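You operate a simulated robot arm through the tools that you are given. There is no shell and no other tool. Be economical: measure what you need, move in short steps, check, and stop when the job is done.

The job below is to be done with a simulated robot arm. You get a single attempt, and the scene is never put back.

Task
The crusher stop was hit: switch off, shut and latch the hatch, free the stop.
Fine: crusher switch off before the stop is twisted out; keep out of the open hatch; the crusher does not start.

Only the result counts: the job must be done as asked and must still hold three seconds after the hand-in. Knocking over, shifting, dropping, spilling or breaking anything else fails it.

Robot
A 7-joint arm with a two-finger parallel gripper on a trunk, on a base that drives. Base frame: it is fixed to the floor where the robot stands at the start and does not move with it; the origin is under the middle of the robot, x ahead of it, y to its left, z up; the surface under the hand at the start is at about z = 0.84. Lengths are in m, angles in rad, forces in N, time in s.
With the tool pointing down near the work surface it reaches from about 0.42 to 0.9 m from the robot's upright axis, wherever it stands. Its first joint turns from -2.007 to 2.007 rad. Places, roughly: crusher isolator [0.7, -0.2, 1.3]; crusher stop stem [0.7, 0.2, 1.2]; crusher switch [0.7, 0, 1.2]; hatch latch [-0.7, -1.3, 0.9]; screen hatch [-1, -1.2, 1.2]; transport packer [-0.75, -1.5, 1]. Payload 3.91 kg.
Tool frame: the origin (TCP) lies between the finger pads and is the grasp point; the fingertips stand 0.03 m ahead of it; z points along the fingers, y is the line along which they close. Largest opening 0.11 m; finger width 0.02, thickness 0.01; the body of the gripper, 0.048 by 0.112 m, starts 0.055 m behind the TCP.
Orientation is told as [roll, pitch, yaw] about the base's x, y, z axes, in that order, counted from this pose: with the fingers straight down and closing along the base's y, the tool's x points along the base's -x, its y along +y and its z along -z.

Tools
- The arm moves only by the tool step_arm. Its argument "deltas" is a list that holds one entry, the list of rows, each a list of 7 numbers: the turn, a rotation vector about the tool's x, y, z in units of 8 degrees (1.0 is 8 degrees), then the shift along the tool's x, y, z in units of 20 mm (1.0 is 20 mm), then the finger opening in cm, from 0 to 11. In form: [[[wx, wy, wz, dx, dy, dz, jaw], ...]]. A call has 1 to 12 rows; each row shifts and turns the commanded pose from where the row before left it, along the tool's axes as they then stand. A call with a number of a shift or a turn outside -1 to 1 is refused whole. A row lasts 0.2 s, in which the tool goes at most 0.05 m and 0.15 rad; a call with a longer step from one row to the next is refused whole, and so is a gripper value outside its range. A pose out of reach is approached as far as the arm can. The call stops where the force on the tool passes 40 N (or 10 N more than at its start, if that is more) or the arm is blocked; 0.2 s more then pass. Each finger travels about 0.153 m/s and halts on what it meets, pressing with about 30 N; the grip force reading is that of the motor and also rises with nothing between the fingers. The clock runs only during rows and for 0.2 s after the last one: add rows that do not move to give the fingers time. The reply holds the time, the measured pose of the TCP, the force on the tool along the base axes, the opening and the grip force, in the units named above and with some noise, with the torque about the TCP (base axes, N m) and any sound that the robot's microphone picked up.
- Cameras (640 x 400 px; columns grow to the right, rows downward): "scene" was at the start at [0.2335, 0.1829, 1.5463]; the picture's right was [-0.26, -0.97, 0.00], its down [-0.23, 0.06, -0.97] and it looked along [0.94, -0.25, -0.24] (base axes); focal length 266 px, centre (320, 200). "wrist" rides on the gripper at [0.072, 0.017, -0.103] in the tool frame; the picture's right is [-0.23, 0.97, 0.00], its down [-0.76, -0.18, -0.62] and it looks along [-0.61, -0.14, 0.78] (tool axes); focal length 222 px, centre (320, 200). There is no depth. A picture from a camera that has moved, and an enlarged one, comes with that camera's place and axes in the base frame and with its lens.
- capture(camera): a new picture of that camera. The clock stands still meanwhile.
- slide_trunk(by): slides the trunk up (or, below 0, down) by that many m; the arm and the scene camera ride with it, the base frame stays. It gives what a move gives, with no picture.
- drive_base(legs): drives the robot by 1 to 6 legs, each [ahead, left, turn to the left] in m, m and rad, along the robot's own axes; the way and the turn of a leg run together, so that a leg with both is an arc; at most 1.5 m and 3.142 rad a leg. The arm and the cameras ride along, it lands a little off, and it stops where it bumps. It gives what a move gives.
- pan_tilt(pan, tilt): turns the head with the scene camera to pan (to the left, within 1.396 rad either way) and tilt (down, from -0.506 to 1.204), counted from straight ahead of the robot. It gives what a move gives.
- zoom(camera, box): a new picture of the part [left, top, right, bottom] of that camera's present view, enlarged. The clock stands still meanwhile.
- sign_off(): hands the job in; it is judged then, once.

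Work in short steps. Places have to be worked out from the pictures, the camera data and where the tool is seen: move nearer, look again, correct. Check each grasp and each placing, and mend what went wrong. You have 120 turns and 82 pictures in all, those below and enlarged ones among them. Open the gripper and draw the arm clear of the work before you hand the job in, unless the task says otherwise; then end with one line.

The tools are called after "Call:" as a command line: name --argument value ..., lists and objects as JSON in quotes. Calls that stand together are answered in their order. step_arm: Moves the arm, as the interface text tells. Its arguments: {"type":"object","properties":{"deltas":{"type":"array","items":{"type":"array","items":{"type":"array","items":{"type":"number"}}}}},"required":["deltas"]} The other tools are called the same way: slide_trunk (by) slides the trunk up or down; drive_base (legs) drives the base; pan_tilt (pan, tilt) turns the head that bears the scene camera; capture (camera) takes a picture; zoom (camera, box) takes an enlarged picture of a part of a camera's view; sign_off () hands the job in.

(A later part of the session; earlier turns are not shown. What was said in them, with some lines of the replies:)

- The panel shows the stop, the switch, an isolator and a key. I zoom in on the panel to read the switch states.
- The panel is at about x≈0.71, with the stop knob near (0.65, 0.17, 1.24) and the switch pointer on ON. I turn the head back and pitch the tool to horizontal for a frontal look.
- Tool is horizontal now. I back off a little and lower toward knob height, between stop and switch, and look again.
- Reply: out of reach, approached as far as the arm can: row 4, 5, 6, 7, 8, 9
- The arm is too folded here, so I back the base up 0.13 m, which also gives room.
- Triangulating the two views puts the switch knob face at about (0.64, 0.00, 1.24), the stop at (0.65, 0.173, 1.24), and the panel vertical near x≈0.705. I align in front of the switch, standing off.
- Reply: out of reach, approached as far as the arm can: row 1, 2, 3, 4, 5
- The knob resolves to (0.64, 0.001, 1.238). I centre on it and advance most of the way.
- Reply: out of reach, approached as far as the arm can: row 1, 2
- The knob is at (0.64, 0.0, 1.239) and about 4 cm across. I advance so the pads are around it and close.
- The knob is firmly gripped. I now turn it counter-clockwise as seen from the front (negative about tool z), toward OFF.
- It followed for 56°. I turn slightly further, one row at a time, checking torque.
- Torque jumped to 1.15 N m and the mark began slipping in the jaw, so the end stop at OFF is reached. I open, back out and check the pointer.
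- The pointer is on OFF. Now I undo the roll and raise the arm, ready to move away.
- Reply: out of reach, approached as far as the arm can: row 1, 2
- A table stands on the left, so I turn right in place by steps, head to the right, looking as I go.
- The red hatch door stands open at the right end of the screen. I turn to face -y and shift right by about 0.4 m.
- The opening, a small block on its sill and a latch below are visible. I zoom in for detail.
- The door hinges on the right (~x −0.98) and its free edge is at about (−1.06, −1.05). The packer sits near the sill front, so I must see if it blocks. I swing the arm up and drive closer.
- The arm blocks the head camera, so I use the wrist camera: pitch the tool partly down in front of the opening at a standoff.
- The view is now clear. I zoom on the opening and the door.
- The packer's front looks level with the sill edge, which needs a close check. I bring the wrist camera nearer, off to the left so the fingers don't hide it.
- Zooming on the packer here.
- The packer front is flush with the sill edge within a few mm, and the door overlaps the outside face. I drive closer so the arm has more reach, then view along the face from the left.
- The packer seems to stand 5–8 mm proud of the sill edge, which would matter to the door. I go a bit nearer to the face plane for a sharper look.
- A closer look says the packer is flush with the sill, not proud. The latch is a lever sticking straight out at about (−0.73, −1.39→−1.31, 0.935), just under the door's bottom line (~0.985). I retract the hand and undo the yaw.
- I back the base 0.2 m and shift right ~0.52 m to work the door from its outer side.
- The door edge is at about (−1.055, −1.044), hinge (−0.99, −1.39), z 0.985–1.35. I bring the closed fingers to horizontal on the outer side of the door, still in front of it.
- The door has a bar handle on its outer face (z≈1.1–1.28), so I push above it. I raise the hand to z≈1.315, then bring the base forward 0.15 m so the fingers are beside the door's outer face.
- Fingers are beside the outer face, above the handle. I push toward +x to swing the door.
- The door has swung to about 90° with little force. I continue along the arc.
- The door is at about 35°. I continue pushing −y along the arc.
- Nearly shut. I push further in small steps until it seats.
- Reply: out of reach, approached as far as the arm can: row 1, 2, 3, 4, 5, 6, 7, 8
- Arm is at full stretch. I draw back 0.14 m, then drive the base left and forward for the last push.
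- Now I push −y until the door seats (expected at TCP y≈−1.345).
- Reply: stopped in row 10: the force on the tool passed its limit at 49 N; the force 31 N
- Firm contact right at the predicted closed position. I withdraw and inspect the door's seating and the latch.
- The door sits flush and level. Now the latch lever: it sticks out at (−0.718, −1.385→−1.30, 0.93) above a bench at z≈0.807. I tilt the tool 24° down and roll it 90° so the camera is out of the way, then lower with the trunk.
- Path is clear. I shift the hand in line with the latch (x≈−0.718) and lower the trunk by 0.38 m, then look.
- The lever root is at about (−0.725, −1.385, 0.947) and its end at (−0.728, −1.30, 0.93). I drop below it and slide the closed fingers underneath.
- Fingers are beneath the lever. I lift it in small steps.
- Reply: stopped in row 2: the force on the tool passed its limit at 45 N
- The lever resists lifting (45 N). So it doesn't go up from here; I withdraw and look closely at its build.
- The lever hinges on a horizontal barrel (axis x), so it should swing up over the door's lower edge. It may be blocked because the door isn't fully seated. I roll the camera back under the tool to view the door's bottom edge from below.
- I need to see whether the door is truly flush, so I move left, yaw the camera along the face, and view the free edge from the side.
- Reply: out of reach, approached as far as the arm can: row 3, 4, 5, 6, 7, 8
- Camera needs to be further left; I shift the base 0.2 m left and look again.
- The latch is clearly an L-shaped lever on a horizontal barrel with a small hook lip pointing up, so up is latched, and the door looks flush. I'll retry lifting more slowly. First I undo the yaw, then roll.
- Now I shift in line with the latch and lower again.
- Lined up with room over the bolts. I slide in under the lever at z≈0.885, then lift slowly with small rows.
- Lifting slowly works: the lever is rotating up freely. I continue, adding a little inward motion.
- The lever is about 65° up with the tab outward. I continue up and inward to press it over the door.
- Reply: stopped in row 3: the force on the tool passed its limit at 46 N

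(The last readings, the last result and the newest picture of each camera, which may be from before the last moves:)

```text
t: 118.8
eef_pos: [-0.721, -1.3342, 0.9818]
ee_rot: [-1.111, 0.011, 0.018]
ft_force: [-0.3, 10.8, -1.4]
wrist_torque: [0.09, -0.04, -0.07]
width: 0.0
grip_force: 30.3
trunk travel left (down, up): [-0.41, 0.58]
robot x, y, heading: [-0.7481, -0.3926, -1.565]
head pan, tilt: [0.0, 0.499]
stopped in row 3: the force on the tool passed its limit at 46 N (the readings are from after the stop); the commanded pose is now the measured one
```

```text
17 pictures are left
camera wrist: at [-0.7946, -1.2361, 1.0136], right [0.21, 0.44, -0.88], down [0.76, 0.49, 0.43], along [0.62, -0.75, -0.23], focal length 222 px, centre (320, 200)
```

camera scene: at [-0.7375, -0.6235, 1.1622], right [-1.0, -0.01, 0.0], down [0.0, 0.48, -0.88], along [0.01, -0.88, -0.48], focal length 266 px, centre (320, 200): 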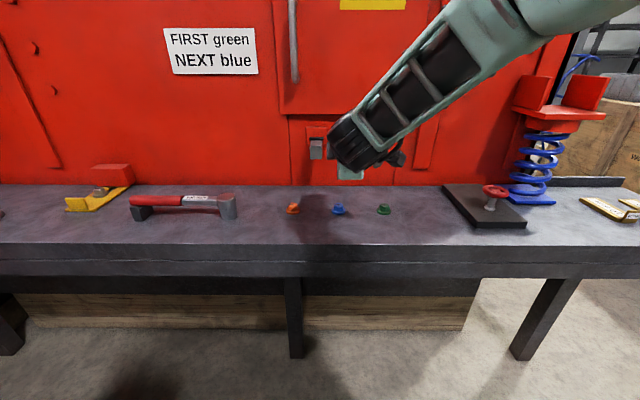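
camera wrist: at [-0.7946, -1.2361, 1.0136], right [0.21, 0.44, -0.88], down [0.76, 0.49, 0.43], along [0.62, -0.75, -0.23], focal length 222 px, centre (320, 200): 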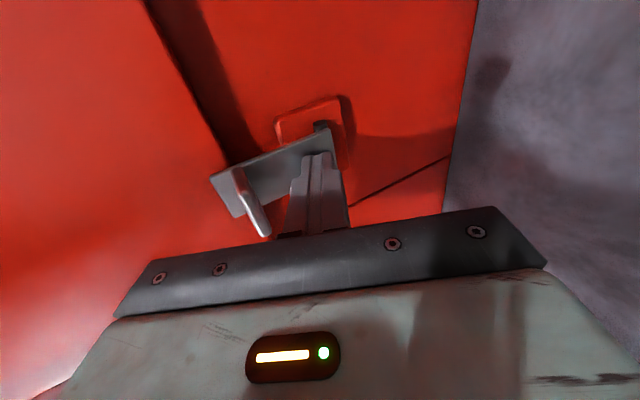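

The tip is pressing right at the pivot, where it has no leverage. I back off slightly, move higher on the bar and push in there.

Call:
step_arm --deltas '[[[0, 0, 0, 0, 0.1, -0.3, 0], [0, 0, 0, 0, 0.1, -0.3, 0], [0, 0, 0, 0, -0.22, -0.1, 0], [0, 0, 0, 0, -0.22, -0.1, 0], [0, 0, 0, 0, -0.22, -0.1, 0], [0, 0, 0, 0, -0.22, -0.1, 0], [0, 0, 0, 0, -0.22, -0.1, 0], [0, 0, 0, 0, -0.22, -0.1, 0]]]'

Call:
capture --camera "wrist"

```text
t: 120.6
eef_pos: [-0.7221, -1.3251, 1.0098]
ee_rot: [-1.11, 0.013, 0.018]
ft_force: [-1.4, 0.4, -5.2]
wrist_torque: [0.04, -0.02, -0.01]
width: 0.0001
grip_force: 29.6
trunk travel left (down, up): [-0.41, 0.58]
robot x, y, heading: [-0.7471, -0.3907, -1.564]
head pan, tilt: [0.0, 0.499]
```

```text
16 pictures are left
camera wrist: at [-0.7947, -1.226, 1.0422], right [0.21, 0.44, -0.87], down [0.76, 0.49, 0.43], along [0.62, -0.75, -0.23], focal length 222 px, centre (320, 200)
```

wrist: 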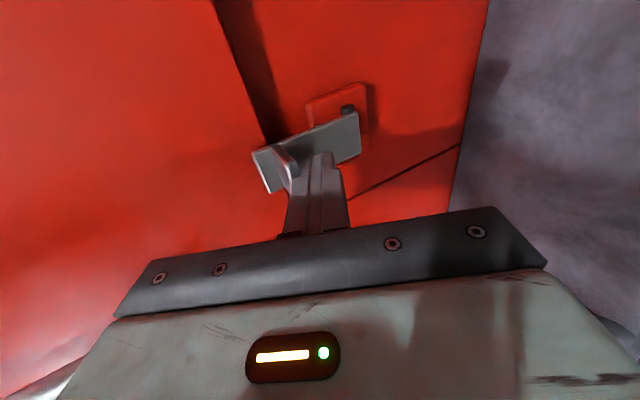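

The lever is nearly vertical with the finger on the bar below the tab. I press it in toward the door slowly.

Call:
step_arm --deltas '[[[0, 0, 0, 0, -0.064, 0.135, 0], [0, 0, 0, 0, -0.064, 0.135, 0], [0, 0, 0, 0, -0.064, 0.135, 0], [0, 0, 0, 0, -0.064, 0.135, 0], [0, 0, 0, 0, -0.064, 0.135, 0], [0, 0, 0, 0, -0.064, 0.135, 0], [0, 0, 0, 0, -0.064, 0.135, 0], [0, 0, 0, 0, -0.064, 0.135, 0], [0, 0, 0, 0, -0.064, 0.135, 0], [0, 0, 0, 0, -0.064, 0.135, 0]]]'

Call:
capture --camera "wrist"

```text
t: 121.2
eef_pos: [-0.721, -1.328, 1.0083]
ee_rot: [-1.104, 0.013, 0.016]
ft_force: [-0.6, 14.9, -4.9]
wrist_torque: [-0.13, -0.02, -0.12]
width: 0.0
grip_force: 30.4
trunk travel left (down, up): [-0.41, 0.58]
robot x, y, heading: [-0.7502, -0.3918, -1.562]
head pan, tilt: [0.0, 0.499]
stopped in row 3: the force on the tool passed its limit at 43 N (the readings are from after the stop); the commanded pose is now the measured one
```

```text
15 pictures are left
camera wrist: at [-0.794, -1.2297, 1.0415], right [0.21, 0.44, -0.87], down [0.76, 0.49, 0.43], along [0.62, -0.75, -0.23], focal length 222 px, centre (320, 200)
```

wrist: 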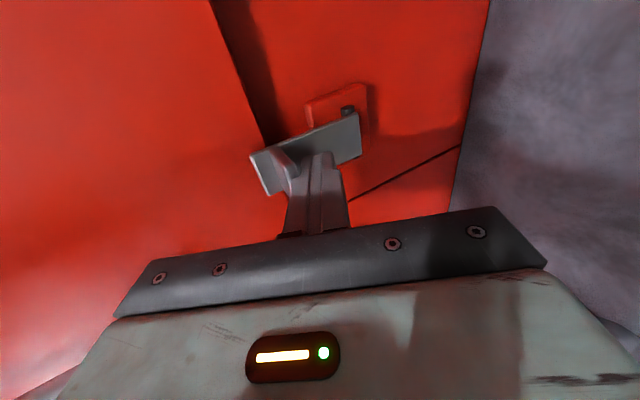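

The lever stops firmly against the door. I back away and check whether it stays up.

Call:
step_arm --deltas '[[[0, 0, 0, 0, 0.3, -0.2, 0], [0, 0, 0, 0, 0.4, -0.86, 0], [0, 0, 0, 0, 0.4, -0.86, 0], [0, 0, 0, 0, 0.4, -0.86, 0], [0, 0, 0, 0, 0.4, -0.86, 0], [0, 0, 0, 0, 0.4, -0.86, 0], [0, 0, 0, 0, 0.4, -0.86, 0], [0, 0, 0, 0, 0.4, -0.86, 0]]]'

Call:
zoom --camera "wrist" --box '[180, 0, 360, 170]'

```text
t: 123.0
eef_pos: [-0.7241, -1.1898, 1.0106]
ee_rot: [-1.106, 0.012, 0.016]
ft_force: [-0.1, 0.0, -0.6]
wrist_torque: [0.0, 0.0, -0.04]
width: 0.0
grip_force: 29.5
trunk travel left (down, up): [-0.41, 0.58]
robot x, y, heading: [-0.749, -0.3908, -1.559]
head pan, tilt: [0.0, 0.499]
```

```text
2.35 times, centred on (270, 85) of wrist
camera zoom: at [-0.7968, -1.0917, 1.043], right [0.21, 0.44, -0.87], down [0.76, 0.49, 0.43], along [0.62, -0.75, -0.23], focal length 523 px, centre (438, 471)
```

zoom: 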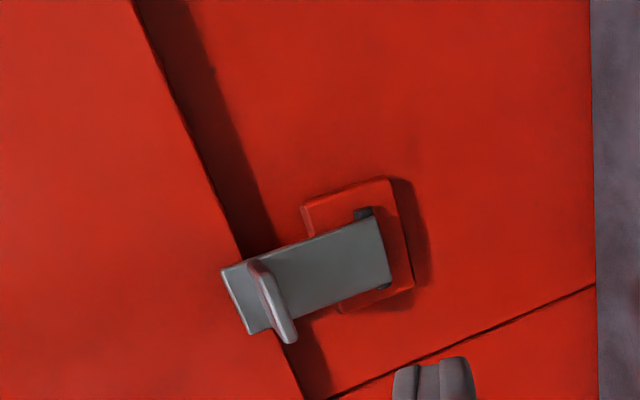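

The lever stays up, its hook lip over the door's lower edge. I retract, raise the trunk and confirm from the head camera.

Call:
step_arm --deltas '[[[0, 0, 0, 1, 0.4, -0.86, 0], [0, 0, 0, 1, 0.4, -0.86, 0], [0, 0, 0, 1, 0.4, -0.86, 0], [0, 0, 0, 1, 0, 0, 0], [0, 0, 0, 1, 0, 0, 0], [0, 0, 0, 1, 0, 0, 0], [0, 0, 0, 1, 0, 0, 0], [0, 0, 0, 1, 0, 0, 0]]]'

Call:
slide_trunk --by 0.44

Call:
zoom --camera "scene" --box '[160, 60, 480, 300]'

```text
t: 124.8
eef_pos: [-0.8384, -1.1332, 1.0075]
ee_rot: [-1.103, 0.011, 0.017]
ft_force: [-0.2, 0.3, 0.5]
wrist_torque: [-0.04, -0.01, -0.01]
width: 0.0
grip_force: 30.4
out of reach, approached as far as the arm can: row 4, 5, 6, 7
trunk travel left (down, up): [-0.41, 0.58]
robot x, y, heading: [-0.7481, -0.3955, -1.557]
head pan, tilt: [0.0, 0.499]
```

```text
refused: 0.44 is not a number from -0.4 to 0.4
```

```text
1.67 times, centred on (320, 180) of scene
camera zoom: at [-0.5399, -0.6203, 1.0823], right [-1.0, -0.01, 0.0], down [-0.01, 0.48, -0.88], along [0.01, -0.88, -0.48], focal length 443 px, centre (320, 233)
```

zoom: 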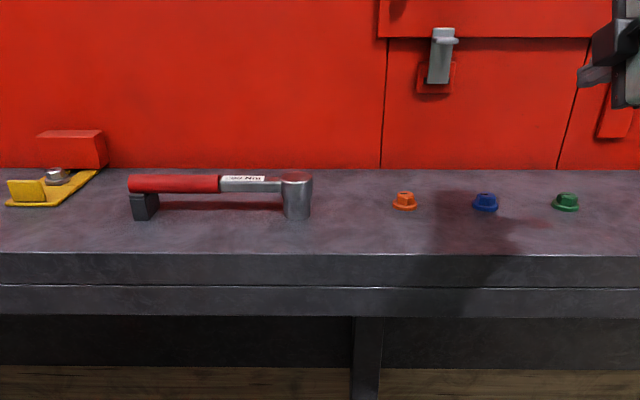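

The latch is up over the door and nothing on the bench moved. Now I raise the trunk, undo the roll and pitch, and drive back to the panel.

Call:
slide_trunk --by 0.4

Call:
step_arm --deltas '[[[0, 0, 1, 0, 0, 0, 0], [0, 0, 1, 0, 0, 0, 0], [0, 0, 1, 0, 0, 0, 0], [0, 0, 1, 0, 0, 0, 0], [0, 0, 1, 0, 0, 0, 0], [0, 0, 1, 0, 0, 0, 0], [0, 0, 1, 0, 0, 0, 0], [0, 0, 1, 0, 0, 0, 0], [0, 0, 1, 0, 0, 0, 0], [0, 0, 1, 0, 0, 0, 0], [0, 0, 1, 0, 0, 0, 0], [0, -1, 0.2, 0, 0.4, 0, 0]]]'

Call:
step_arm --deltas '[[[0, -1, 0, 0, 1, -0.5, 0], [0, -1, 0, 0, 1, -0.5, 0], [0, 0, 0, 0, 1, -0.5, 0], [0, 0, 0, 0, 1, 0, 0]]]'

Call:
drive_base --legs '[[-0.39, 0, 0], [0, 0.52, 0], [0, 0, 0.8], [0, 0, 0.76]]'

```text
t: 128.7
eef_pos: [-0.8399, -1.1325, 1.4075]
ee_rot: [-1.102, 0.012, 0.017]
ft_force: [0.9, -0.4, 0.9]
wrist_torque: [0.0, -0.02, -0.03]
width: 0.0002
grip_force: 30.0
trunk travel left (down, up): [-0.81, 0.18]
robot x, y, heading: [-0.7469, -0.3947, -1.56]
head pan, tilt: [0.0, 0.499]
```

```text
t: 131.3
eef_pos: [-0.8334, -1.1337, 1.4096]
ee_rot: [-0.052, -1.243, -1.503]
ft_force: [-0.8, 0.6, 0.4]
wrist_torque: [0.01, -0.03, 0.09]
width: 0.0
grip_force: 29.8
trunk travel left (down, up): [-0.81, 0.18]
robot x, y, heading: [-0.7482, -0.3915, -1.56]
head pan, tilt: [0.0, 0.499]
```

```text
t: 132.3
eef_pos: [-0.8337, -1.1098, 1.426]
ee_rot: [1.279, -1.391, -2.911]
ft_force: [0.3, 0.2, 0.3]
wrist_torque: [0.0, -0.03, 0.01]
width: 0.0
grip_force: 29.6
trunk travel left (down, up): [-0.81, 0.18]
robot x, y, heading: [-0.7492, -0.3947, -1.563]
head pan, tilt: [0.0, 0.499]
stopped in row 4: the arm was blocked; the commanded pose is now the measured one
```

```text
t: 141.4
eef_pos: [0.4782, -0.0758, 1.426]
ee_rot: [1.278, -1.396, -1.326]
ft_force: [-0.2, 0.2, 0.5]
wrist_torque: [0.02, -0.05, -0.01]
width: 0.0
grip_force: 30.4
trunk travel left (down, up): [-0.81, 0.18]
robot x, y, heading: [-0.2383, 0.0026, 0.012]
head pan, tilt: [0.0, 0.499]
```

I'm back at the panel; the tool points forward with ~10° residual roll. I level it and move in front of the stop at a standoff, then look for its twist direction.

Call:
step_arm --deltas '[[[-0.16, -0.18, -0.6, 0, 1, 0, 0], [-0.16, -0.18, -0.6, 0, 1, 0, 0], [0, 0, 0, 0.75, 1, 0, 0], [0, 0, 0, 0.85, 1, 0, 0], [0, 0, 0, 0.85, 1, 0, 0], [0, 0, 0, 0.85, 1, 0, 0], [0, 0, 0, 0.85, 1, 0, 0], [0, 0, 0, 0.85, 1, 0.3, 5], [0, 0, 0, 0.85, 1, 0.3, 8], [0, 0, 0, 0.85, 1, 0.3, 8], [0, 0, 0, 0.85, 1, 0.3, 8], [0, 0, 0, 0.85, 1, 0.3, 8]]]'

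Call:
capture --camera "wrist"

```text
t: 144.0
eef_pos: [0.5126, 0.1646, 1.2633]
ee_rot: [2.953, -1.569, -2.957]
ft_force: [-0.2, 0.2, -0.2]
wrist_torque: [-0.03, -0.02, -0.01]
width: 0.0799
grip_force: 0.1
trunk travel left (down, up): [-0.81, 0.18]
robot x, y, heading: [-0.2414, -0.0003, 0.017]
head pan, tilt: [0.0, 0.499]
```

```text
12 pictures are left
camera wrist: at [0.4095, 0.1808, 1.192], right [0.0, 0.97, 0.23], down [-0.63, -0.18, 0.76], along [0.78, -0.14, 0.61], focal length 222 px, centre (320, 200)
```

wrist: 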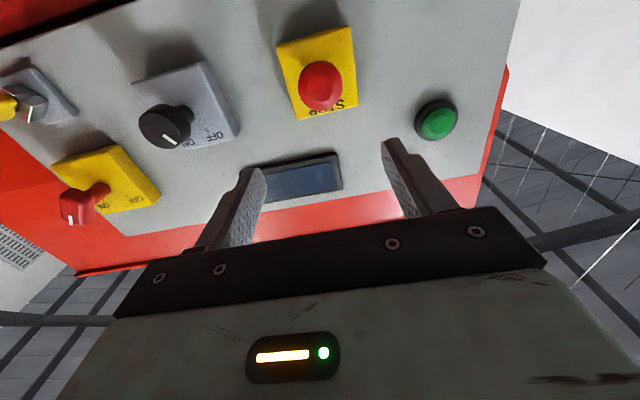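

Call:
zoom --camera "wrist" --box '[265, 15, 375, 135]'

```text
3.33 times, centred on (320, 75) of wrist
camera zoom: at [0.4095, 0.1808, 1.192], right [0.0, 0.97, 0.23], down [-0.63, -0.18, 0.76], along [0.78, -0.14, 0.61], focal length 740 px, centre (320, 617)
```

zoom: 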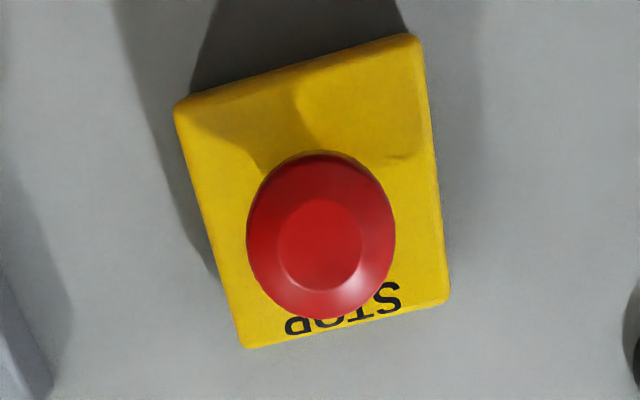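

The stop centre is at (0.65, 0.171, 1.238), head about 43 mm across, and the switch still shows OFF. I centre on it, pre-roll 48° counter-clockwise, advance, and close on the head.

Call:
step_arm --deltas '[[[0, 0, 0, 0.64, 0.16, 0, 8], [0, 0, 0, 0.64, 0.16, 0, 8], [0, 0, -1, 0, 0, 0, 8], [0, 0, -1, 0, 0, 0, 8], [0, 0, -1, 0, 0, 0, 8], [0, 0, -1, 0, 0, 0, 8], [0, 0, -1, 0, 0, 0.7, 8], [0, 0, -1, 0, 0, 0.7, 8], [0, 0, 0, 0, 0, 0.8, 8], [0, 0, 0, 0, 0, 0.8, 8]]]'

Call:
capture --camera "wrist"

```text
t: 146.2
eef_pos: [0.568, 0.1775, 1.2484]
ee_rot: [-1.577, -0.768, 1.583]
ft_force: [0.2, -0.4, -0.1]
wrist_torque: [-0.01, 0.01, -0.01]
width: 0.0797
grip_force: 0.1
trunk travel left (down, up): [-0.81, 0.18]
robot x, y, heading: [-0.2388, -0.0017, 0.016]
head pan, tilt: [0.0, 0.499]
```

```text
10 pictures are left
camera wrist: at [0.4651, 0.1358, 1.1862], right [-0.01, 0.84, -0.54], down [-0.63, 0.42, 0.65], along [0.78, 0.35, 0.53], focal length 222 px, centre (320, 200)
```

wrist: 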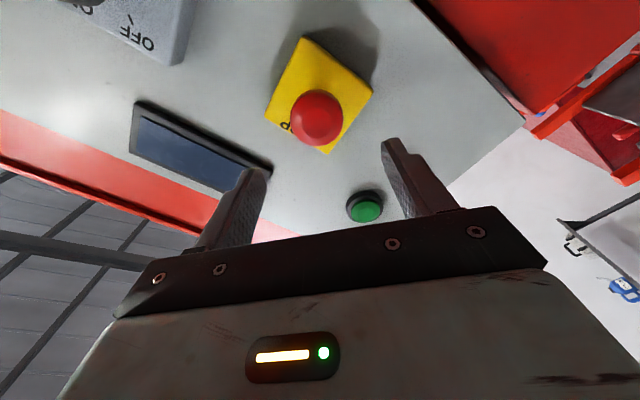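

The head centre recomputes to (0.65, 0.170, 1.239). I correct by ~12 mm, advance around it and check before closing.

Call:
step_arm --deltas '[[[0, 0, 0, 0.6, 0.05, 0.4, 8], [0, 0, 0, 0, 0, 0.8, 8], [0, 0, 0, 0, 0, 0.8, 8], [0, 0, 0, 0, 0, 0.8, 8]]]'

Call:
capture --camera "wrist"

```text
t: 147.2
eef_pos: [0.6253, 0.1687, 1.2362]
ee_rot: [-1.583, -0.749, 1.586]
ft_force: [0.3, -0.3, -0.7]
wrist_torque: [0.0, 0.02, -0.02]
width: 0.0801
grip_force: 0.1
trunk travel left (down, up): [-0.81, 0.18]
robot x, y, heading: [-0.2399, -0.0019, 0.011]
head pan, tilt: [0.0, 0.499]
```

```text
9 pictures are left
camera wrist: at [0.5231, 0.1254, 1.1746], right [0.0, 0.83, -0.56], down [-0.63, 0.43, 0.64], along [0.78, 0.35, 0.52], focal length 222 px, centre (320, 200)
```

wrist: 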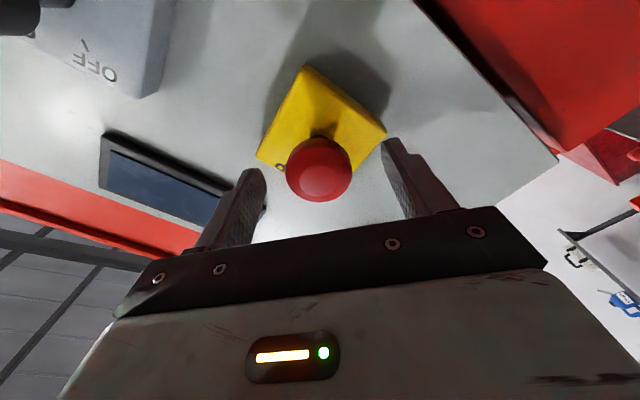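

Centred. I advance 25 mm and close.

Call:
step_arm --deltas '[[[0, 0, 0, -0.1, 0, 0.6, 8], [0, 0, 0, -0.1, 0, 0.65, 8], [0, 0, 0, 0, 0, 0, 6], [0, 0, 0, 0, 0, 0, 3], [0, 0, 0, 0, 0, 0, 3], [0, 0, 0, 0, 0, 0, 3]]]'

Call:
step_arm --deltas '[[[0, 0, 0.6, 0, 0, 0, 3], [0, 0, 0.6, 0, 0, 0, 3], [0, 0, 0.6, 0, 0, 0, 3], [0, 0, 0.6, 0, 0, 0, 3], [0, 0, 0.6, 0, 0, 0, 3]]]'

Call:
capture --camera "wrist"

```text
t: 148.6
eef_pos: [0.6523, 0.1613, 1.2335]
ee_rot: [-1.579, -0.735, 1.572]
ft_force: [8.1, -11.6, 9.1]
wrist_torque: [0.14, -0.71, -0.81]
width: 0.0416
grip_force: 44.6
trunk travel left (down, up): [-0.81, 0.18]
robot x, y, heading: [-0.2397, 0.0015, 0.019]
head pan, tilt: [0.0, 0.499]
```

```text
t: 149.8
eef_pos: [0.6522, 0.1656, 1.2309]
ee_rot: [-1.572, -1.155, 1.572]
ft_force: [-3.3, -11.2, -8.4]
wrist_torque: [0.04, 0.08, 0.11]
width: 0.0417
grip_force: 45.2
trunk travel left (down, up): [-0.81, 0.18]
robot x, y, heading: [-0.241, 0.0022, 0.018]
head pan, tilt: [0.0, 0.499]
```

```text
8 pictures are left
camera wrist: at [0.5504, 0.1507, 1.1579], right [0.0, 0.98, -0.19], down [-0.62, 0.15, 0.77], along [0.78, 0.12, 0.61], focal length 222 px, centre (320, 200)
```

wrist: 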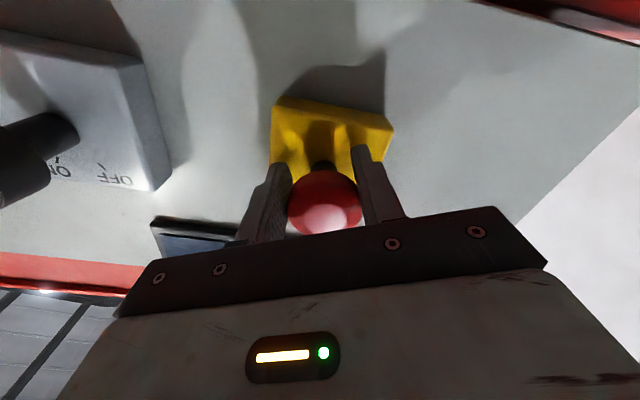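

Gripped, and it turned 24° clockwise with low torque. I continue the twist, watching torque and sound.

Call:
step_arm --deltas '[[[0, 0, 0.6, 0, 0, 0, 3], [0, 0, 0.6, 0, 0, 0, 3], [0, 0, 0.6, 0, 0, 0, 3], [0, 0, 0.6, 0, 0, 0, 3], [0, 0, 0.6, 0, 0, 0, 3]]]'

```text
t: 151.0
eef_pos: [0.6542, 0.1702, 1.2269]
ee_rot: [-0.3, -1.563, 0.306]
ft_force: [-4.0, 14.9, -33.3]
wrist_torque: [-1.0, 0.23, 0.08]
width: 0.0396
grip_force: 44.6
trunk travel left (down, up): [-0.81, 0.18]
robot x, y, heading: [-0.2426, 0.002, 0.013]
head pan, tilt: [0.0, 0.499]
```

Torque rose to 1 N m with side force from being off-centre. I open, back off and look at whether the button has come out.

Call:
step_arm --deltas '[[[0, 0, 0, 0, 0, 0, 5], [0, 0, 0, 0, 0, 0, 8], [0, 0, 0, 0, 0, -1, 8], [0, 0, 0, 0, 0, -1, 8], [0, 0, 0, 0, 0, -1, 8], [0, 0, 0, 0, 0, -1, 8]]]'

Call:
capture --camera "wrist"

```text
t: 152.4
eef_pos: [0.5727, 0.1639, 1.2319]
ee_rot: [3.013, -1.568, -3.014]
ft_force: [-0.2, -0.1, 0.1]
wrist_torque: [0.03, -0.01, 0.01]
width: 0.0802
grip_force: 0.1
trunk travel left (down, up): [-0.81, 0.18]
robot x, y, heading: [-0.244, 0.0016, 0.019]
head pan, tilt: [0.0, 0.499]
```

```text
7 pictures are left
camera wrist: at [0.4691, 0.1806, 1.1601], right [0.0, 0.97, 0.23], down [-0.63, -0.18, 0.76], along [0.78, -0.14, 0.61], focal length 222 px, centre (320, 200)
```

wrist: 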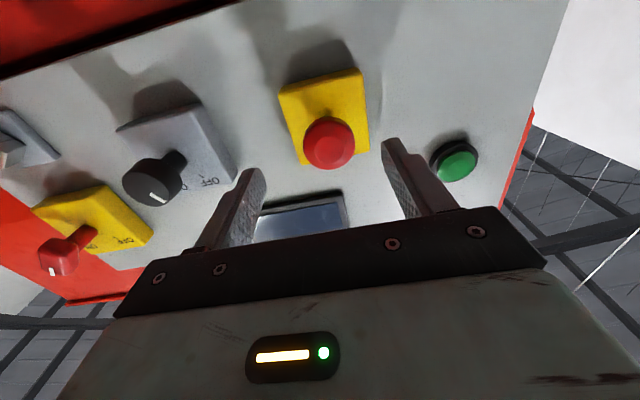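

The head front now computes to x≈0.640 versus ≈0.652 before, suggesting it popped out. I zoom to verify.

Call:
zoom --camera "wrist" --box '[260, 50, 390, 185]'

Call:
pan_tilt --pan -0.2 --tilt 0.4

Call:
capture --camera "scene"

```text
2.96 times, centred on (325, 118) of wrist
camera zoom: at [0.4691, 0.1806, 1.1601], right [0.0, 0.97, 0.23], down [-0.63, -0.18, 0.76], along [0.78, -0.14, 0.61], focal length 658 px, centre (305, 444)
```

zoom: 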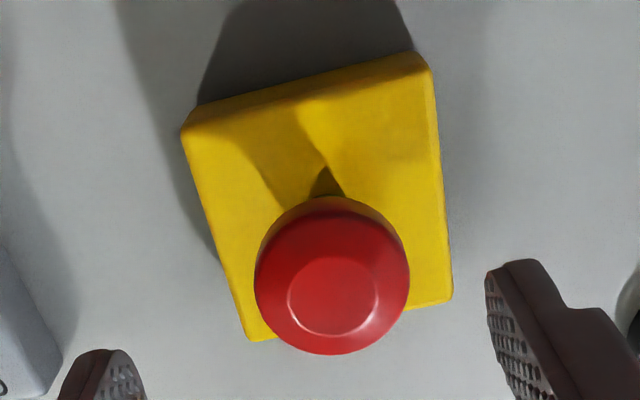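

```text
t: 153.2
eef_pos: [0.5718, 0.1639, 1.2323]
ee_rot: [3.043, -1.567, -3.044]
ft_force: [0.6, 0.4, -0.2]
wrist_torque: [-0.04, -0.01, 0.02]
width: 0.08
grip_force: 0.1
trunk travel left (down, up): [-0.81, 0.18]
robot x, y, heading: [-0.24, 0.0004, 0.02]
head pan, tilt: [-0.201, 0.4]
```

```text
5 pictures are left
camera scene: at [-0.0087, 0.1924, 1.4914], right [-0.18, -0.98, 0.0], down [-0.38, 0.07, -0.92], along [0.91, -0.17, -0.39], focal length 266 px, centre (320, 200)
```

scene: 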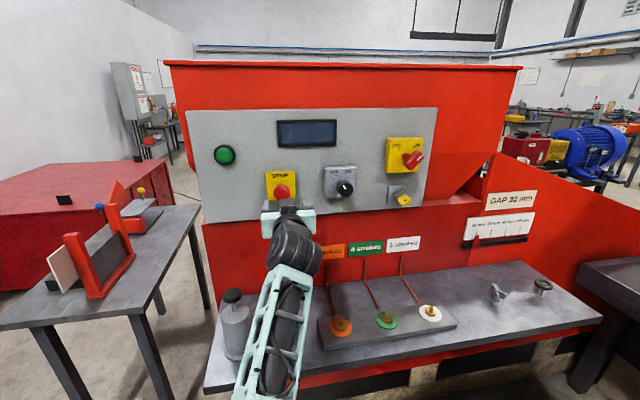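

Compared with the block face, the head now stands about 20 mm further out. One scene zoom to confirm with the same method as before.

Call:
zoom --camera "scene" --box '[220, 140, 420, 265]'

```text
3.20 times, centred on (320, 202) of scene
camera zoom: at [-0.0087, 0.1924, 1.4914], right [-0.18, -0.98, 0.0], down [-0.38, 0.07, -0.92], along [0.91, -0.17, -0.39], focal length 851 px, centre (320, 192)
```

zoom: 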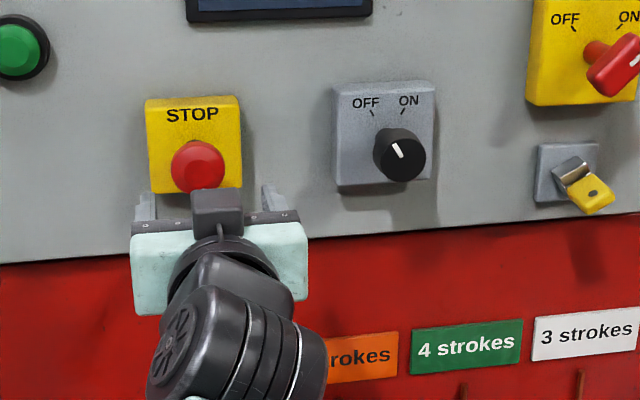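

Careful ratios of head to block say the head has NOT moved out: the grip was ~1 cm off-axis and slipped. I'll redo it centred: pre-roll 64°, then correct position from readings before closing.

Call:
step_arm --deltas '[[[0, 0, -1, 0, 0, 0, 8], [0, 0, -1, 0, 0, 0, 8], [0, 0, -1, 0, 0, 0, 8], [0, 0, -1, 0, 0, 0, 8], [0, 0, -1, 0, 0, 0, 8], [0, 0, -1, 0, 0, 0, 8], [0, 0, -1, 0, 0, 0, 8], [0, 0, -1, 0, 0, 0, 8], [0, 0, 0, 0, 0, 0, 8]]]'

```text
t: 155.4
eef_pos: [0.5676, 0.1713, 1.2837]
ee_rot: [-1.606, -0.586, 1.603]
ft_force: [0.0, 0.9, 0.5]
wrist_torque: [-0.03, 0.04, 0.01]
width: 0.0802
grip_force: 0.1
trunk travel left (down, up): [-0.81, 0.18]
robot x, y, heading: [-0.2375, 0.0007, 0.019]
head pan, tilt: [-0.201, 0.4]
stopped in row 9: the arm was blocked; the commanded pose is now the measured one
```

The wrist hits a joint limit from this stance. I back the hand off, undo some roll, and move the base forward to the stance that worked for the switch.

Call:
step_arm --deltas '[[[0, 0, 1, 0, 0, -0.8, 8], [0, 0, 1, 0, 0, -0.8, 8], [0, 0, 1, 0, 0, -0.8, 8], [0, 0, 1, 0, 0, -0.8, 8], [0, 0, 1, 0, 0, -0.8, 8], [0, 0, 1, 0, 0, 0, 8], [0, 0, 1, 0, 0, 0, 8]]]'

Call:
drive_base --legs '[[0.08, 0.12, 0]]'

```text
t: 157.0
eef_pos: [0.4869, 0.1714, 1.279]
ee_rot: [-2.72, -1.543, 2.733]
ft_force: [0.9, 0.1, -0.3]
wrist_torque: [0.02, 0.01, 0.01]
width: 0.0799
grip_force: 0.2
trunk travel left (down, up): [-0.81, 0.18]
robot x, y, heading: [-0.2406, 0.0016, 0.012]
head pan, tilt: [-0.201, 0.4]
```

```text
t: 158.3
eef_pos: [0.5672, 0.2922, 1.2806]
ee_rot: [-2.662, -1.542, 2.674]
ft_force: [0.4, 0.5, -0.2]
wrist_torque: [-0.04, -0.01, 0.0]
width: 0.08
grip_force: 0.0
trunk travel left (down, up): [-0.81, 0.18]
robot x, y, heading: [-0.1618, 0.1215, 0.018]
head pan, tilt: [-0.201, 0.4]
```

Good stance now. I shift to the stop axis, then roll −48° and read the pose.

Call:
step_arm --deltas '[[[0, 0, 0, 0.4, -1, 0, 8], [0, 0, 0, 0.4, -1, 0, 8], [0, 0, 0, 0.4, -1, 0, 8], [0, 0, 0, 0.4, -1, 0, 8], [0, 0, 0, 0.4, -1, 0, 8], [0, 0, 0, 0.1, -1, 0, 8], [0, 0, -1, 0, 0, 0, 8], [0, 0, -1, 0, 0, 0, 8], [0, 0, -1, 0, 0, 0, 8], [0, 0, -1, 0, 0, 0, 8], [0, 0, -1, 0, 0, 0, 8], [0, 0, -1, 0, 0, 0, 8]]]'

```text
t: 160.2
eef_pos: [0.5655, 0.1765, 1.2709]
ee_rot: [-1.821, -1.412, 1.842]
ft_force: [0.7, -0.3, 0.7]
wrist_torque: [-0.01, 0.0, 0.03]
width: 0.0801
grip_force: 0.0
trunk travel left (down, up): [-0.81, 0.18]
robot x, y, heading: [-0.1614, 0.1191, 0.019]
head pan, tilt: [-0.201, 0.4]
stopped in row 9: the arm was blocked; the commanded pose is now the measured one
```

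Blocked again, and I worry the forearm is near the canister on the shelf. I look before moving further.

Call:
capture --camera "scene"

```text
3 pictures are left
camera scene: at [0.0698, 0.3128, 1.4915], right [-0.18, -0.98, 0.0], down [-0.38, 0.07, -0.92], along [0.91, -0.17, -0.39], focal length 266 px, centre (320, 200)
```

scene: 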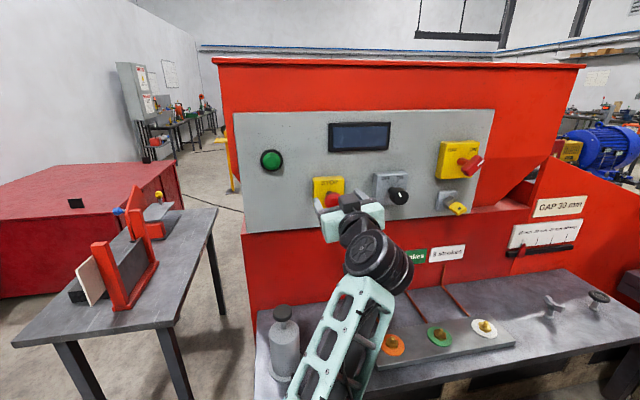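

The elbow hangs low near the shelf, which is what blocks. I lift straight up with the trunk, drive back for a more stretched arm, and re-approach.

Call:
slide_trunk --by 0.15

Call:
drive_base --legs '[[-0.19, 0, 0], [0, -0.06, 0]]'

```text
t: 161.9
eef_pos: [0.5656, 0.1757, 1.4222]
ee_rot: [-1.815, -1.413, 1.837]
ft_force: [0.1, -0.5, -0.1]
wrist_torque: [-0.01, 0.04, -0.02]
width: 0.0801
grip_force: 0.0
trunk travel left (down, up): [-0.96, 0.03]
robot x, y, heading: [-0.1608, 0.125, 0.019]
head pan, tilt: [-0.201, 0.4]
```

```text
t: 164.1
eef_pos: [0.3764, 0.1135, 1.4206]
ee_rot: [-1.818, -1.412, 1.84]
ft_force: [0.2, 0.4, 0.3]
wrist_torque: [0.01, 0.0, -0.01]
width: 0.08
grip_force: 0.0
trunk travel left (down, up): [-0.96, 0.03]
robot x, y, heading: [-0.3491, 0.0585, 0.015]
head pan, tilt: [-0.201, 0.4]
```

Tool still points forward within 3°. I lower the trunk a bit and move to a standoff before the stop from this more stretched stance.

Call:
slide_trunk --by -0.08

Call:
step_arm --deltas '[[[0.18, 0.28, 0, 0.456, 0.356, 0.92, 8], [0, 0, 0, 0.456, 0.356, 0.92, 8], [0, 0, 0, 0.456, 0.356, 0.92, 8], [0, 0, 0, 0.456, 0.356, 0.92, 8], [0, 0, 0, 0.456, 0.356, 0.92, 8], [0, 0, 0, 0.456, 0.356, 0.92, 8], [0, 0, 0, 0.456, 0.356, 0.92, 8], [0, 0, 0, 0.456, 0.356, 0.92, 8], [0, 0, 0, 0.456, 0.356, 0.92, 8], [0, 0, 0, 0.456, 0.356, 0.92, 8]]]'

Call:
step_arm --deltas '[[[0, 0, -1, 0, 0, 0, 8], [0, 0, -1, 0, 0, 0, 8], [0, 0, -1, 0, 0, 0, 8], [0, 0, -1, 0, 0, 0, 8], [0, 0, -1, 0, 0, 0, 8]]]'

```text
t: 165.2
eef_pos: [0.3759, 0.1143, 1.3412]
ee_rot: [-1.822, -1.414, 1.843]
ft_force: [-0.2, 0.5, -0.5]
wrist_torque: [0.0, -0.04, -0.05]
width: 0.0803
grip_force: 0.0
trunk travel left (down, up): [-0.88, 0.11]
robot x, y, heading: [-0.3525, 0.0596, 0.012]
head pan, tilt: [-0.201, 0.4]
```

```text
t: 167.6
eef_pos: [0.544, 0.2209, 1.2656]
ee_rot: [-1.755, -1.475, 1.818]
ft_force: [-0.4, 0.9, -0.6]
wrist_torque: [-0.02, 0.02, 0.02]
width: 0.0798
grip_force: 0.1
trunk travel left (down, up): [-0.88, 0.11]
robot x, y, heading: [-0.3466, 0.0566, 0.012]
head pan, tilt: [-0.201, 0.4]
stopped in row 10: the arm was blocked; the commanded pose is now the measured one
```

```text
t: 168.8
eef_pos: [0.5069, 0.2982, 1.3383]
ee_rot: [-1.707, -0.974, 1.857]
ft_force: [0.0, -0.2, 0.6]
wrist_torque: [0.02, -0.02, 0.03]
width: 0.0801
grip_force: 0.0
trunk travel left (down, up): [-0.88, 0.11]
robot x, y, heading: [-0.3517, 0.0559, 0.019]
head pan, tilt: [-0.201, 0.4]
stopped in row 5: the arm was blocked; the commanded pose is now the measured one
```

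A joint limit is hit when rolling negative. I test the positive roll side, from a slightly retracted pose.

Call:
step_arm --deltas '[[[0, 0, 1, 0, 0, -0.5, 8], [0, 0, 1, 0, 0, -0.5, 8], [0, 0, 1, 0, 0, -0.5, 8], [0, 0, 1, 0, 0, -0.5, 8], [0, 0, 1, 0, 0, 0, 8], [0, 0, 1, 0, 0, 0, 8], [0, 0, 1, 0, 0, 0, 8], [0, 0, 1, 0, 0, 0, 8], [0, 0, 1, 0, 0, 0, 8], [0, 0, 1, 0, 0, 0, 8]]]'

```text
t: 171.0
eef_pos: [0.4692, 0.2899, 1.3294]
ee_rot: [1.67, -0.769, -1.468]
ft_force: [-0.7, -0.3, 0.3]
wrist_torque: [0.01, 0.01, 0.0]
width: 0.0797
grip_force: 0.1
trunk travel left (down, up): [-0.88, 0.11]
robot x, y, heading: [-0.3491, 0.0598, 0.017]
head pan, tilt: [-0.201, 0.4]
```

Positive roll tracks freely. I straighten the tool to +x and move to the stop's axis with the roll at about +46°.

Call:
step_arm --deltas '[[[0.6, -0.26, 0, -0.15, -0.92, 0.5, 8], [0.6, -0.26, 0, -0.15, -0.92, 0.5, 8], [0, 0, 0, -0.15, -0.92, 0.5, 8], [0, 0, 0, -0.15, -0.92, 0.5, 8], [0, 0, 0, -0.15, -0.92, 0.5, 8], [0, 0, 0, -0.15, -0.92, 0.5, 8], [0, 0, 0, -0.15, -0.92, 0.5, 8], [0, 0, 0, -0.15, -0.92, 0.5, 8]]]'

Call:
step_arm --deltas '[[[0, 0, 1, 0, 0, 0, 8], [0, 0, 1, 0, 0, 0, 8], [0, 0, 1, 0, 0, 0, 8], [0, 0, 1, 0, 0, 0, 8]]]'

```text
t: 172.8
eef_pos: [0.5553, 0.1739, 1.244]
ee_rot: [1.574, -0.765, -1.568]
ft_force: [-0.3, 1.1, 0.3]
wrist_torque: [-0.01, 0.01, -0.03]
width: 0.08
grip_force: 0.1
trunk travel left (down, up): [-0.88, 0.11]
robot x, y, heading: [-0.3469, 0.0559, 0.022]
head pan, tilt: [-0.201, 0.4]
```

```text
t: 173.8
eef_pos: [0.554, 0.174, 1.2427]
ee_rot: [1.573, -0.207, -1.567]
ft_force: [-0.3, -1.1, 0.3]
wrist_torque: [0.02, -0.01, 0.01]
width: 0.0799
grip_force: 0.0
trunk travel left (down, up): [-0.88, 0.11]
robot x, y, heading: [-0.3514, 0.059, 0.02]
head pan, tilt: [-0.201, 0.4]
```

Tracks cleanly at +78°. I probe further to +110°, then come back to +14°.

Call:
step_arm --deltas '[[[0, 0, 1, 0, 0, 0, 8], [0, 0, 1, 0, 0, 0, 8], [0, 0, 1, 0, 0, 0, 8], [0, 0, 1, 0, 0, 0, 8]]]'

Call:
step_arm --deltas '[[[0, 0, -1, 0, 0, 0, 8], [0, 0, -1, 0, 0, 0, 8], [0, 0, -1, 0, 0, 0, 8], [0, 0, -1, 0, 0, 0, 8], [0, 0, -1, 0, 0, 0, 8], [0, 0, -1, 0, 0, 0, 8], [0, 0, -1, 0, 0, 0, 8], [0, 0, -1, 0, 0, 0, 8], [0, 0, -1, 0, 0, 0, 8], [0, 0, -1, 0, 0, 0, 8], [0, 0, -1, 0, 0, 0, 8]]]'

```text
t: 174.8
eef_pos: [0.5543, 0.1736, 1.2432]
ee_rot: [1.571, 0.352, -1.566]
ft_force: [0.0, 0.4, 0.1]
wrist_torque: [0.0, 0.0, -0.01]
width: 0.08
grip_force: 0.1
trunk travel left (down, up): [-0.88, 0.11]
robot x, y, heading: [-0.3509, 0.0568, 0.015]
head pan, tilt: [-0.201, 0.4]
```

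```text
t: 177.2
eef_pos: [0.5243, 0.2533, 1.3132]
ee_rot: [1.677, -0.998, -1.547]
ft_force: [0.0, -0.4, 0.3]
wrist_torque: [0.01, 0.01, 0.05]
width: 0.08
grip_force: 0.0
trunk travel left (down, up): [-0.88, 0.11]
robot x, y, heading: [-0.3529, 0.0588, 0.022]
head pan, tilt: [-0.201, 0.4]
stopped in row 11: the arm was blocked; the commanded pose is now the measured one
```

The free range is about +40° to over +110°. So I grip near +49° and twist clockwise to ~+110°. Re-aligning now.

Call:
step_arm --deltas '[[[0.45, -0.05, 0, 0, 0, 0, 8], [0.45, -0.05, 0, 0, 0, 0, 8], [0, 0, 1, 0, 0, 0, 8], [0, 0, 1, 0, 0, 0, 8], [0, 0, 0, -0.12, -0.92, 0.3, 8], [0, 0, 0, -0.12, -0.92, 0.3, 8], [0, 0, 0, -0.12, -0.92, 0.3, 8], [0, 0, 0, -0.12, -0.92, 0.3, 8], [0, 0, 0, -0.12, -0.92, 0.3, 8], [0, 0, 0, -0.12, -0.92, 0.3, 8]]]'

```text
t: 179.4
eef_pos: [0.5578, 0.1824, 1.2456]
ee_rot: [1.577, -0.694, -1.559]
ft_force: [-0.1, 1.0, 0.3]
wrist_torque: [-0.01, 0.03, 0.01]
width: 0.08
grip_force: 0.0
trunk travel left (down, up): [-0.88, 0.11]
robot x, y, heading: [-0.3507, 0.0607, 0.016]
head pan, tilt: [-0.201, 0.4]
```

Correcting the last 14 mm and advancing to x≈0.62, then a check picture.

Call:
step_arm --deltas '[[[0, 0, 0, -0.25, -0.64, 0, 8], [0, 0, 0, 0, 0, 0.8, 8], [0, 0, 0, 0, 0, 0.8, 8], [0, 0, 0, 0, 0, 0.8, 8], [0, 0, 0, 0, 0, 0.6, 8]]]'

Call:
capture --camera "wrist"

```text
t: 180.6
eef_pos: [0.617, 0.1731, 1.2403]
ee_rot: [1.58, -0.701, -1.562]
ft_force: [0.6, -1.0, 1.0]
wrist_torque: [-0.04, -0.03, -0.02]
width: 0.0803
grip_force: 0.1
trunk travel left (down, up): [-0.88, 0.11]
robot x, y, heading: [-0.3489, 0.0581, 0.018]
head pan, tilt: [-0.201, 0.4]
```

```text
2 pictures are left
camera wrist: at [0.5127, 0.2363, 1.2074], right [-0.02, 0.46, 0.89], down [-0.61, -0.71, 0.35], along [0.79, -0.54, 0.29], focal length 222 px, centre (320, 200)
```

wrist: 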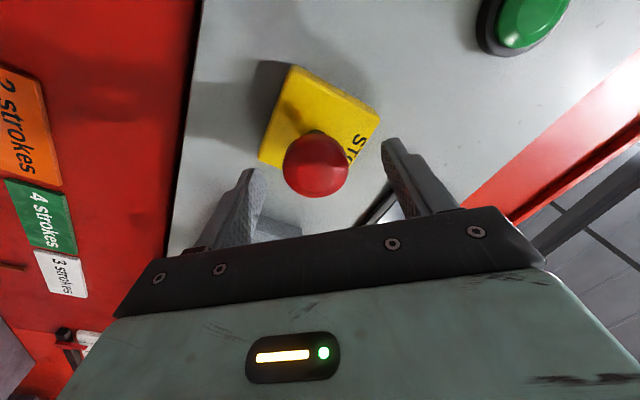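

Head axis ≈ (0.169, 1.240), TCP nearly on it. I trim 4 mm, advance to x≈0.65 and close.

Call:
step_arm --deltas '[[[0, 0, 0, -0.15, -0.13, 0.55, 8], [0, 0, 0, 0, 0, 0.55, 8], [0, 0, 0, 0, 0, 0.55, 8], [0, 0, 0, 0, 0, 0, 6], [0, 0, 0, 0, 0, 0, 3], [0, 0, 0, 0, 0, 0, 3], [0, 0, 0, 0, 0, 0, 3]]]'

```text
t: 182.2
eef_pos: [0.6499, 0.1685, 1.2405]
ee_rot: [1.585, -0.714, -1.565]
ft_force: [-0.8, 28.0, 11.7]
wrist_torque: [0.16, -0.16, 0.21]
width: 0.0426
grip_force: 45.0
trunk travel left (down, up): [-0.88, 0.11]
robot x, y, heading: [-0.3482, 0.0574, 0.019]
head pan, tilt: [-0.201, 0.4]
```

Grip holds on centre, but side force of 28 N in +y remains. I ease it with a small shift.

Call:
step_arm --deltas '[[[0, 0, 0, 0.06, 0.1, 0, 3], [0, 0, 0, 0, 0, 0, 3]]]'

```text
t: 182.8
eef_pos: [0.65, 0.1689, 1.2411]
ee_rot: [1.584, -0.719, -1.566]
ft_force: [-0.7, 35.9, 15.4]
wrist_torque: [0.24, 0.16, 0.36]
width: 0.0424
grip_force: 45.1
trunk travel left (down, up): [-0.88, 0.11]
robot x, y, heading: [-0.3551, 0.0537, 0.016]
head pan, tilt: [-0.201, 0.4]
```

That made it worse, so I shift the other way proportionally.

Call:
step_arm --deltas '[[[0, 0, 0, -0.12, -0.22, 0, 3], [0, 0, 0, -0.12, -0.22, 0, 3], [0, 0, 0, 0, 0, 0, 3]]]'

```text
t: 183.6
eef_pos: [0.6504, 0.1692, 1.242]
ee_rot: [1.583, -0.698, -1.551]
ft_force: [-1.3, 16.4, -30.0]
wrist_torque: [0.09, -0.02, -0.06]
width: 0.0425
grip_force: 44.8
trunk travel left (down, up): [-0.88, 0.11]
robot x, y, heading: [-0.3517, 0.0578, 0.015]
head pan, tilt: [-0.201, 0.4]
```

Call:
step_arm --deltas '[[[0, 0, 0, -0.19, -0.08, 0, 3], [0, 0, 0, -0.19, -0.07, 0, 3], [0, 0, 0, 0, 0, 0, 3]]]'

```text
t: 183.9
eef_pos: [0.6515, 0.168, 1.2419]
ee_rot: [1.568, -0.684, -1.535]
ft_force: [-0.8, -8.5, -38.9]
wrist_torque: [0.14, 0.89, 0.58]
width: 0.0424
grip_force: 45.3
trunk travel left (down, up): [-0.88, 0.11]
robot x, y, heading: [-0.351, 0.0606, 0.018]
head pan, tilt: [-0.201, 0.4]
stopped in row 1: the force on the tool passed its limit at 46 N (the readings are from after the stop); the commanded pose is now the measured one
```

The command was reset to the measured pose; I let it settle and read.

Call:
step_arm --deltas '[[[0, 0, 0, 0, 0, 0, 3], [0, 0, 0, 0, 0, 0, 3]]]'

```text
t: 184.7
eef_pos: [0.6512, 0.1662, 1.242]
ee_rot: [1.567, -0.681, -1.533]
ft_force: [-1.4, -6.2, -24.0]
wrist_torque: [0.15, 0.58, 0.28]
width: 0.0419
grip_force: 44.9
trunk travel left (down, up): [-0.88, 0.11]
robot x, y, heading: [-0.3509, 0.0575, 0.015]
head pan, tilt: [-0.201, 0.4]
stopped in row 2: the force on the tool passed its limit at 50 N (the readings are from after the stop); the commanded pose is now the measured one
```

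The arm is straining near its joint limit at this roll. I open, roll to about +66° (well within range), and regrip.

Call:
step_arm --deltas '[[[0, 0, 0, 0, 0, 0, 5.5], [0, 0, 0, 0, 0, 0, 8], [0, 0, 1, 0, 0, -0.8, 8], [0, 0, 1, 0, 0, -0.8, 8], [0, 0, 0, 0, 0, 0, 8]]]'

```text
t: 185.8
eef_pos: [0.6182, 0.1691, 1.2606]
ee_rot: [1.592, -0.385, -1.547]
ft_force: [-0.1, -0.9, -0.7]
wrist_torque: [-0.03, 0.04, -0.02]
width: 0.0805
grip_force: 0.7
trunk travel left (down, up): [-0.88, 0.11]
robot x, y, heading: [-0.3507, 0.0586, 0.016]
head pan, tilt: [-0.201, 0.4]
```

Call:
step_arm --deltas '[[[0.22, -0.16, 0, 0.19, -0.48, 0, 8], [0, 0, 0, 0.19, -0.48, 0, 8], [0, 0, 0, 0, 0, 0, 8]]]'

```text
t: 186.7
eef_pos: [0.6168, 0.1701, 1.2306]
ee_rot: [1.558, -0.395, -1.565]
ft_force: [-0.4, 0.0, -0.3]
wrist_torque: [0.03, -0.02, -0.03]
width: 0.0799
grip_force: 0.1
trunk travel left (down, up): [-0.88, 0.11]
robot x, y, heading: [-0.3472, 0.0557, 0.017]
head pan, tilt: [-0.201, 0.4]
```

Call:
step_arm --deltas '[[[0, 0, 0, -0.17, 0.42, 0, 8], [0, 0, 0, 0, 0, 0, 8]]]'

```text
t: 187.2
eef_pos: [0.6179, 0.1656, 1.2314]
ee_rot: [1.55, -0.407, -1.563]
ft_force: [-0.5, -0.4, 0.1]
wrist_torque: [0.01, -0.02, -0.01]
width: 0.08
grip_force: 0.0
trunk travel left (down, up): [-0.88, 0.11]
robot x, y, heading: [-0.3513, 0.0535, 0.015]
head pan, tilt: [-0.201, 0.4]
```

Call:
step_arm --deltas '[[[0, 0, 0.5, 0, 0, 0, 8], [0, 0, 0.5, 0, 0, 0, 8], [0, 0, 0.5, 0, 0, 0, 8], [0, 0, 0, 0, 0, 0, 8]]]'

```text
t: 188.2
eef_pos: [0.6191, 0.1664, 1.233]
ee_rot: [1.554, -0.195, -1.568]
ft_force: [0.0, 0.6, 0.0]
wrist_torque: [0.0, -0.03, 0.0]
width: 0.0802
grip_force: 0.0
trunk travel left (down, up): [-0.88, 0.11]
robot x, y, heading: [-0.3522, 0.0552, 0.018]
head pan, tilt: [-0.201, 0.4]
```

Call:
step_arm --deltas '[[[0, 0, 0, 0.08, 0.37, 0, 8], [0, 0, 0, 0, 0, 0, 8]]]'

```text
t: 188.8
eef_pos: [0.6179, 0.1697, 1.2383]
ee_rot: [1.553, -0.194, -1.567]
ft_force: [-0.2, 0.1, -0.3]
wrist_torque: [0.02, -0.01, -0.04]
width: 0.0798
grip_force: 0.0
trunk travel left (down, up): [-0.88, 0.11]
robot x, y, heading: [-0.3508, 0.0547, 0.019]
head pan, tilt: [-0.201, 0.4]
```

Tracking is clean now at (0.170, 1.238), roll +79°. Advance and close.

Call:
step_arm --deltas '[[[0, 0, 0, 0, 0.04, 0.55, 8], [0, 0, 0, 0, 0.04, 0.55, 8], [0, 0, 0, 0, 0, 0.5, 8], [0, 0, 0, 0, 0, 0, 6], [0, 0, 0, 0, 0, 0, 4], [0, 0, 0, 0, 0, 0, 3], [0, 0, 0, 0, 0, 0, 3]]]'

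```text
t: 190.4
eef_pos: [0.6502, 0.1706, 1.2398]
ee_rot: [1.554, -0.193, -1.566]
ft_force: [-0.3, -0.1, -1.0]
wrist_torque: [0.0, 0.04, 0.04]
width: 0.0417
grip_force: 44.6
trunk travel left (down, up): [-0.88, 0.11]
robot x, y, heading: [-0.3478, 0.0569, 0.017]
head pan, tilt: [-0.201, 0.4]
```

Excellent: centred grip with almost no side force. Now I twist clockwise in moderate rows.

Call:
step_arm --deltas '[[[0, 0, 0.6, 0, 0, 0, 3], [0, 0, 0.6, 0, 0, 0, 3], [0, 0, 0.6, 0, 0, 0, 3], [0, 0, 0.6, 0, 0, 0, 3], [0, 0, 0.6, 0, 0, 0, 3]]]'

```text
t: 191.7
eef_pos: [0.6497, 0.1707, 1.239]
ee_rot: [1.555, 0.226, -1.577]
ft_force: [0.1, 0.7, 0.8]
wrist_torque: [-0.01, 0.05, 0.29]
width: 0.0413
grip_force: 45.4
trunk travel left (down, up): [-0.88, 0.11]
robot x, y, heading: [-0.352, 0.0585, 0.015]
head pan, tilt: [-0.201, 0.4]
```

Call:
step_arm --deltas '[[[0, 0, 0.6, 0, 0, 0, 3], [0, 0, 0.6, 0, 0, 0, 3], [0, 0, 0.6, 0, 0, 0, 3], [0, 0, 0.6, 0, 0, 0, 3]]]'

```text
t: 192.7
eef_pos: [0.6495, 0.1696, 1.2405]
ee_rot: [1.551, 0.557, -1.583]
ft_force: [-2.2, -1.1, -0.8]
wrist_torque: [-1.18, 0.07, -0.12]
width: 0.0419
grip_force: 44.6
trunk travel left (down, up): [-0.88, 0.11]
robot x, y, heading: [-0.3523, 0.0526, 0.019]
head pan, tilt: [-0.201, 0.4]
```

End stop felt at ~43° (1.2 N m). Holding the twist, I ease the head outward gently to let the stem come out.

Call:
step_arm --deltas '[[[0, 0, 0, 0, 0, -0.15, 3], [0, 0, 0, 0, 0, -0.15, 3], [0, 0, 0, 0, 0, -0.15, 3]]]'

```text
t: 193.3
eef_pos: [0.6476, 0.1692, 1.2406]
ee_rot: [1.553, 0.56, -1.584]
ft_force: [28.3, 1.9, 0.1]
wrist_torque: [-0.31, 0.07, 0.14]
width: 0.0423
grip_force: 45.2
trunk travel left (down, up): [-0.88, 0.11]
robot x, y, heading: [-0.3499, 0.0556, 0.016]
head pan, tilt: [-0.201, 0.4]
stopped in row 3: the force on the tool passed its limit at 41 N (the readings are from after the stop); the commanded pose is now the measured one
```

Pulling meets a hard outward limit. Re-working all views (size and both axis crossings) puts the head at x≈0.645 after the first twist versus ≈0.655 before, so it had already come out. I release, retract straight and check once more.

Call:
step_arm --deltas '[[[0, 0, 0, 0, 0, 0, 5], [0, 0, 0, 0, 0, 0, 8], [0, 0, 0, 0, 0, -0.7, 8], [0, 0, 0, 0, 0, -0.8, 8], [0, 0, 0, 0, 0, -0.8, 8], [0, 0, 0, 0, 0, -0.8, 8]]]'

Call:
zoom --camera "wrist" --box '[200, 20, 420, 200]'

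```text
t: 194.7
eef_pos: [0.5835, 0.1695, 1.2436]
ee_rot: [1.555, 0.562, -1.585]
ft_force: [0.3, -0.5, 0.6]
wrist_torque: [-0.02, -0.01, 0.01]
width: 0.0799
grip_force: 0.1
trunk travel left (down, up): [-0.88, 0.11]
robot x, y, heading: [-0.3489, 0.0577, 0.018]
head pan, tilt: [-0.201, 0.4]
```

```text
2.22 times, centred on (310, 110) of wrist
camera zoom: at [0.4809, 0.2216, 1.2975], right [0.01, -0.71, 0.7], down [-0.63, -0.55, -0.55], along [0.77, -0.44, -0.45], focal length 494 px, centre (342, 400)
```

zoom: 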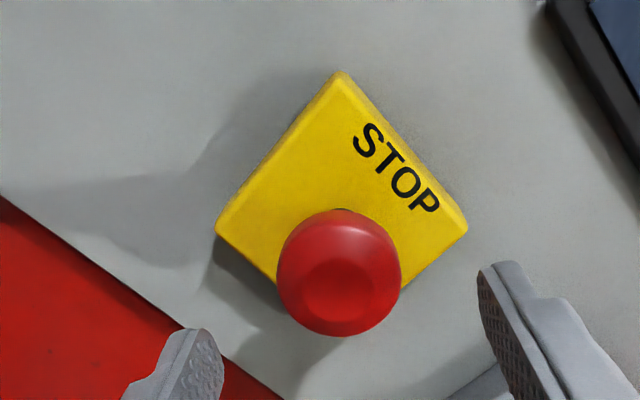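

The head computes to x≈0.645 again, still out and clear, and no start-up sound or display change. I draw clear by driving back and then hand in.

Call:
drive_base --legs '[[-0.12, 0, 0]]'

Call:
zoom --camera "scene" --box '[200, 90, 460, 250]'

```text
t: 195.9
eef_pos: [0.4623, 0.1673, 1.2433]
ee_rot: [1.553, 0.562, -1.584]
ft_force: [0.4, -0.5, 1.3]
wrist_torque: [0.01, 0.04, 0.03]
width: 0.08
grip_force: 0.0
trunk travel left (down, up): [-0.88, 0.11]
robot x, y, heading: [-0.4727, 0.0508, 0.016]
head pan, tilt: [-0.201, 0.4]
```

```text
2.46 times, centred on (330, 170) of scene
camera zoom: at [-0.2388, 0.2469, 1.5614], right [-0.18, -0.98, 0.0], down [-0.38, 0.07, -0.92], along [0.91, -0.17, -0.39], focal length 655 px, centre (295, 274)
```

zoom: 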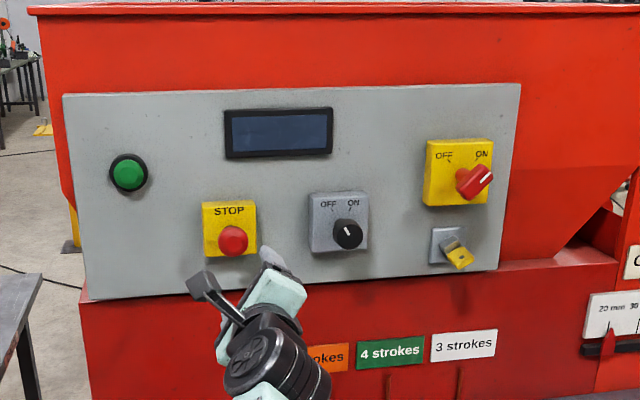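

The switch points to OFF, the stop has been twisted and stands out, and the hatch was left shut with its latch up. The arm is clear and the gripper open, so I hand in.

Call:
sign_off

```text
The job is handed in.
```

The job is handed in: the crusher switch is off and the hatch is shut and latched. The stop was twisted clockwise to its end stop, and I judge it released. That rests on camera measurements of about 6–11 mm of outward travel, not on a click or an indicator. The isolator and the start button were not touched, and no crusher start was heard.
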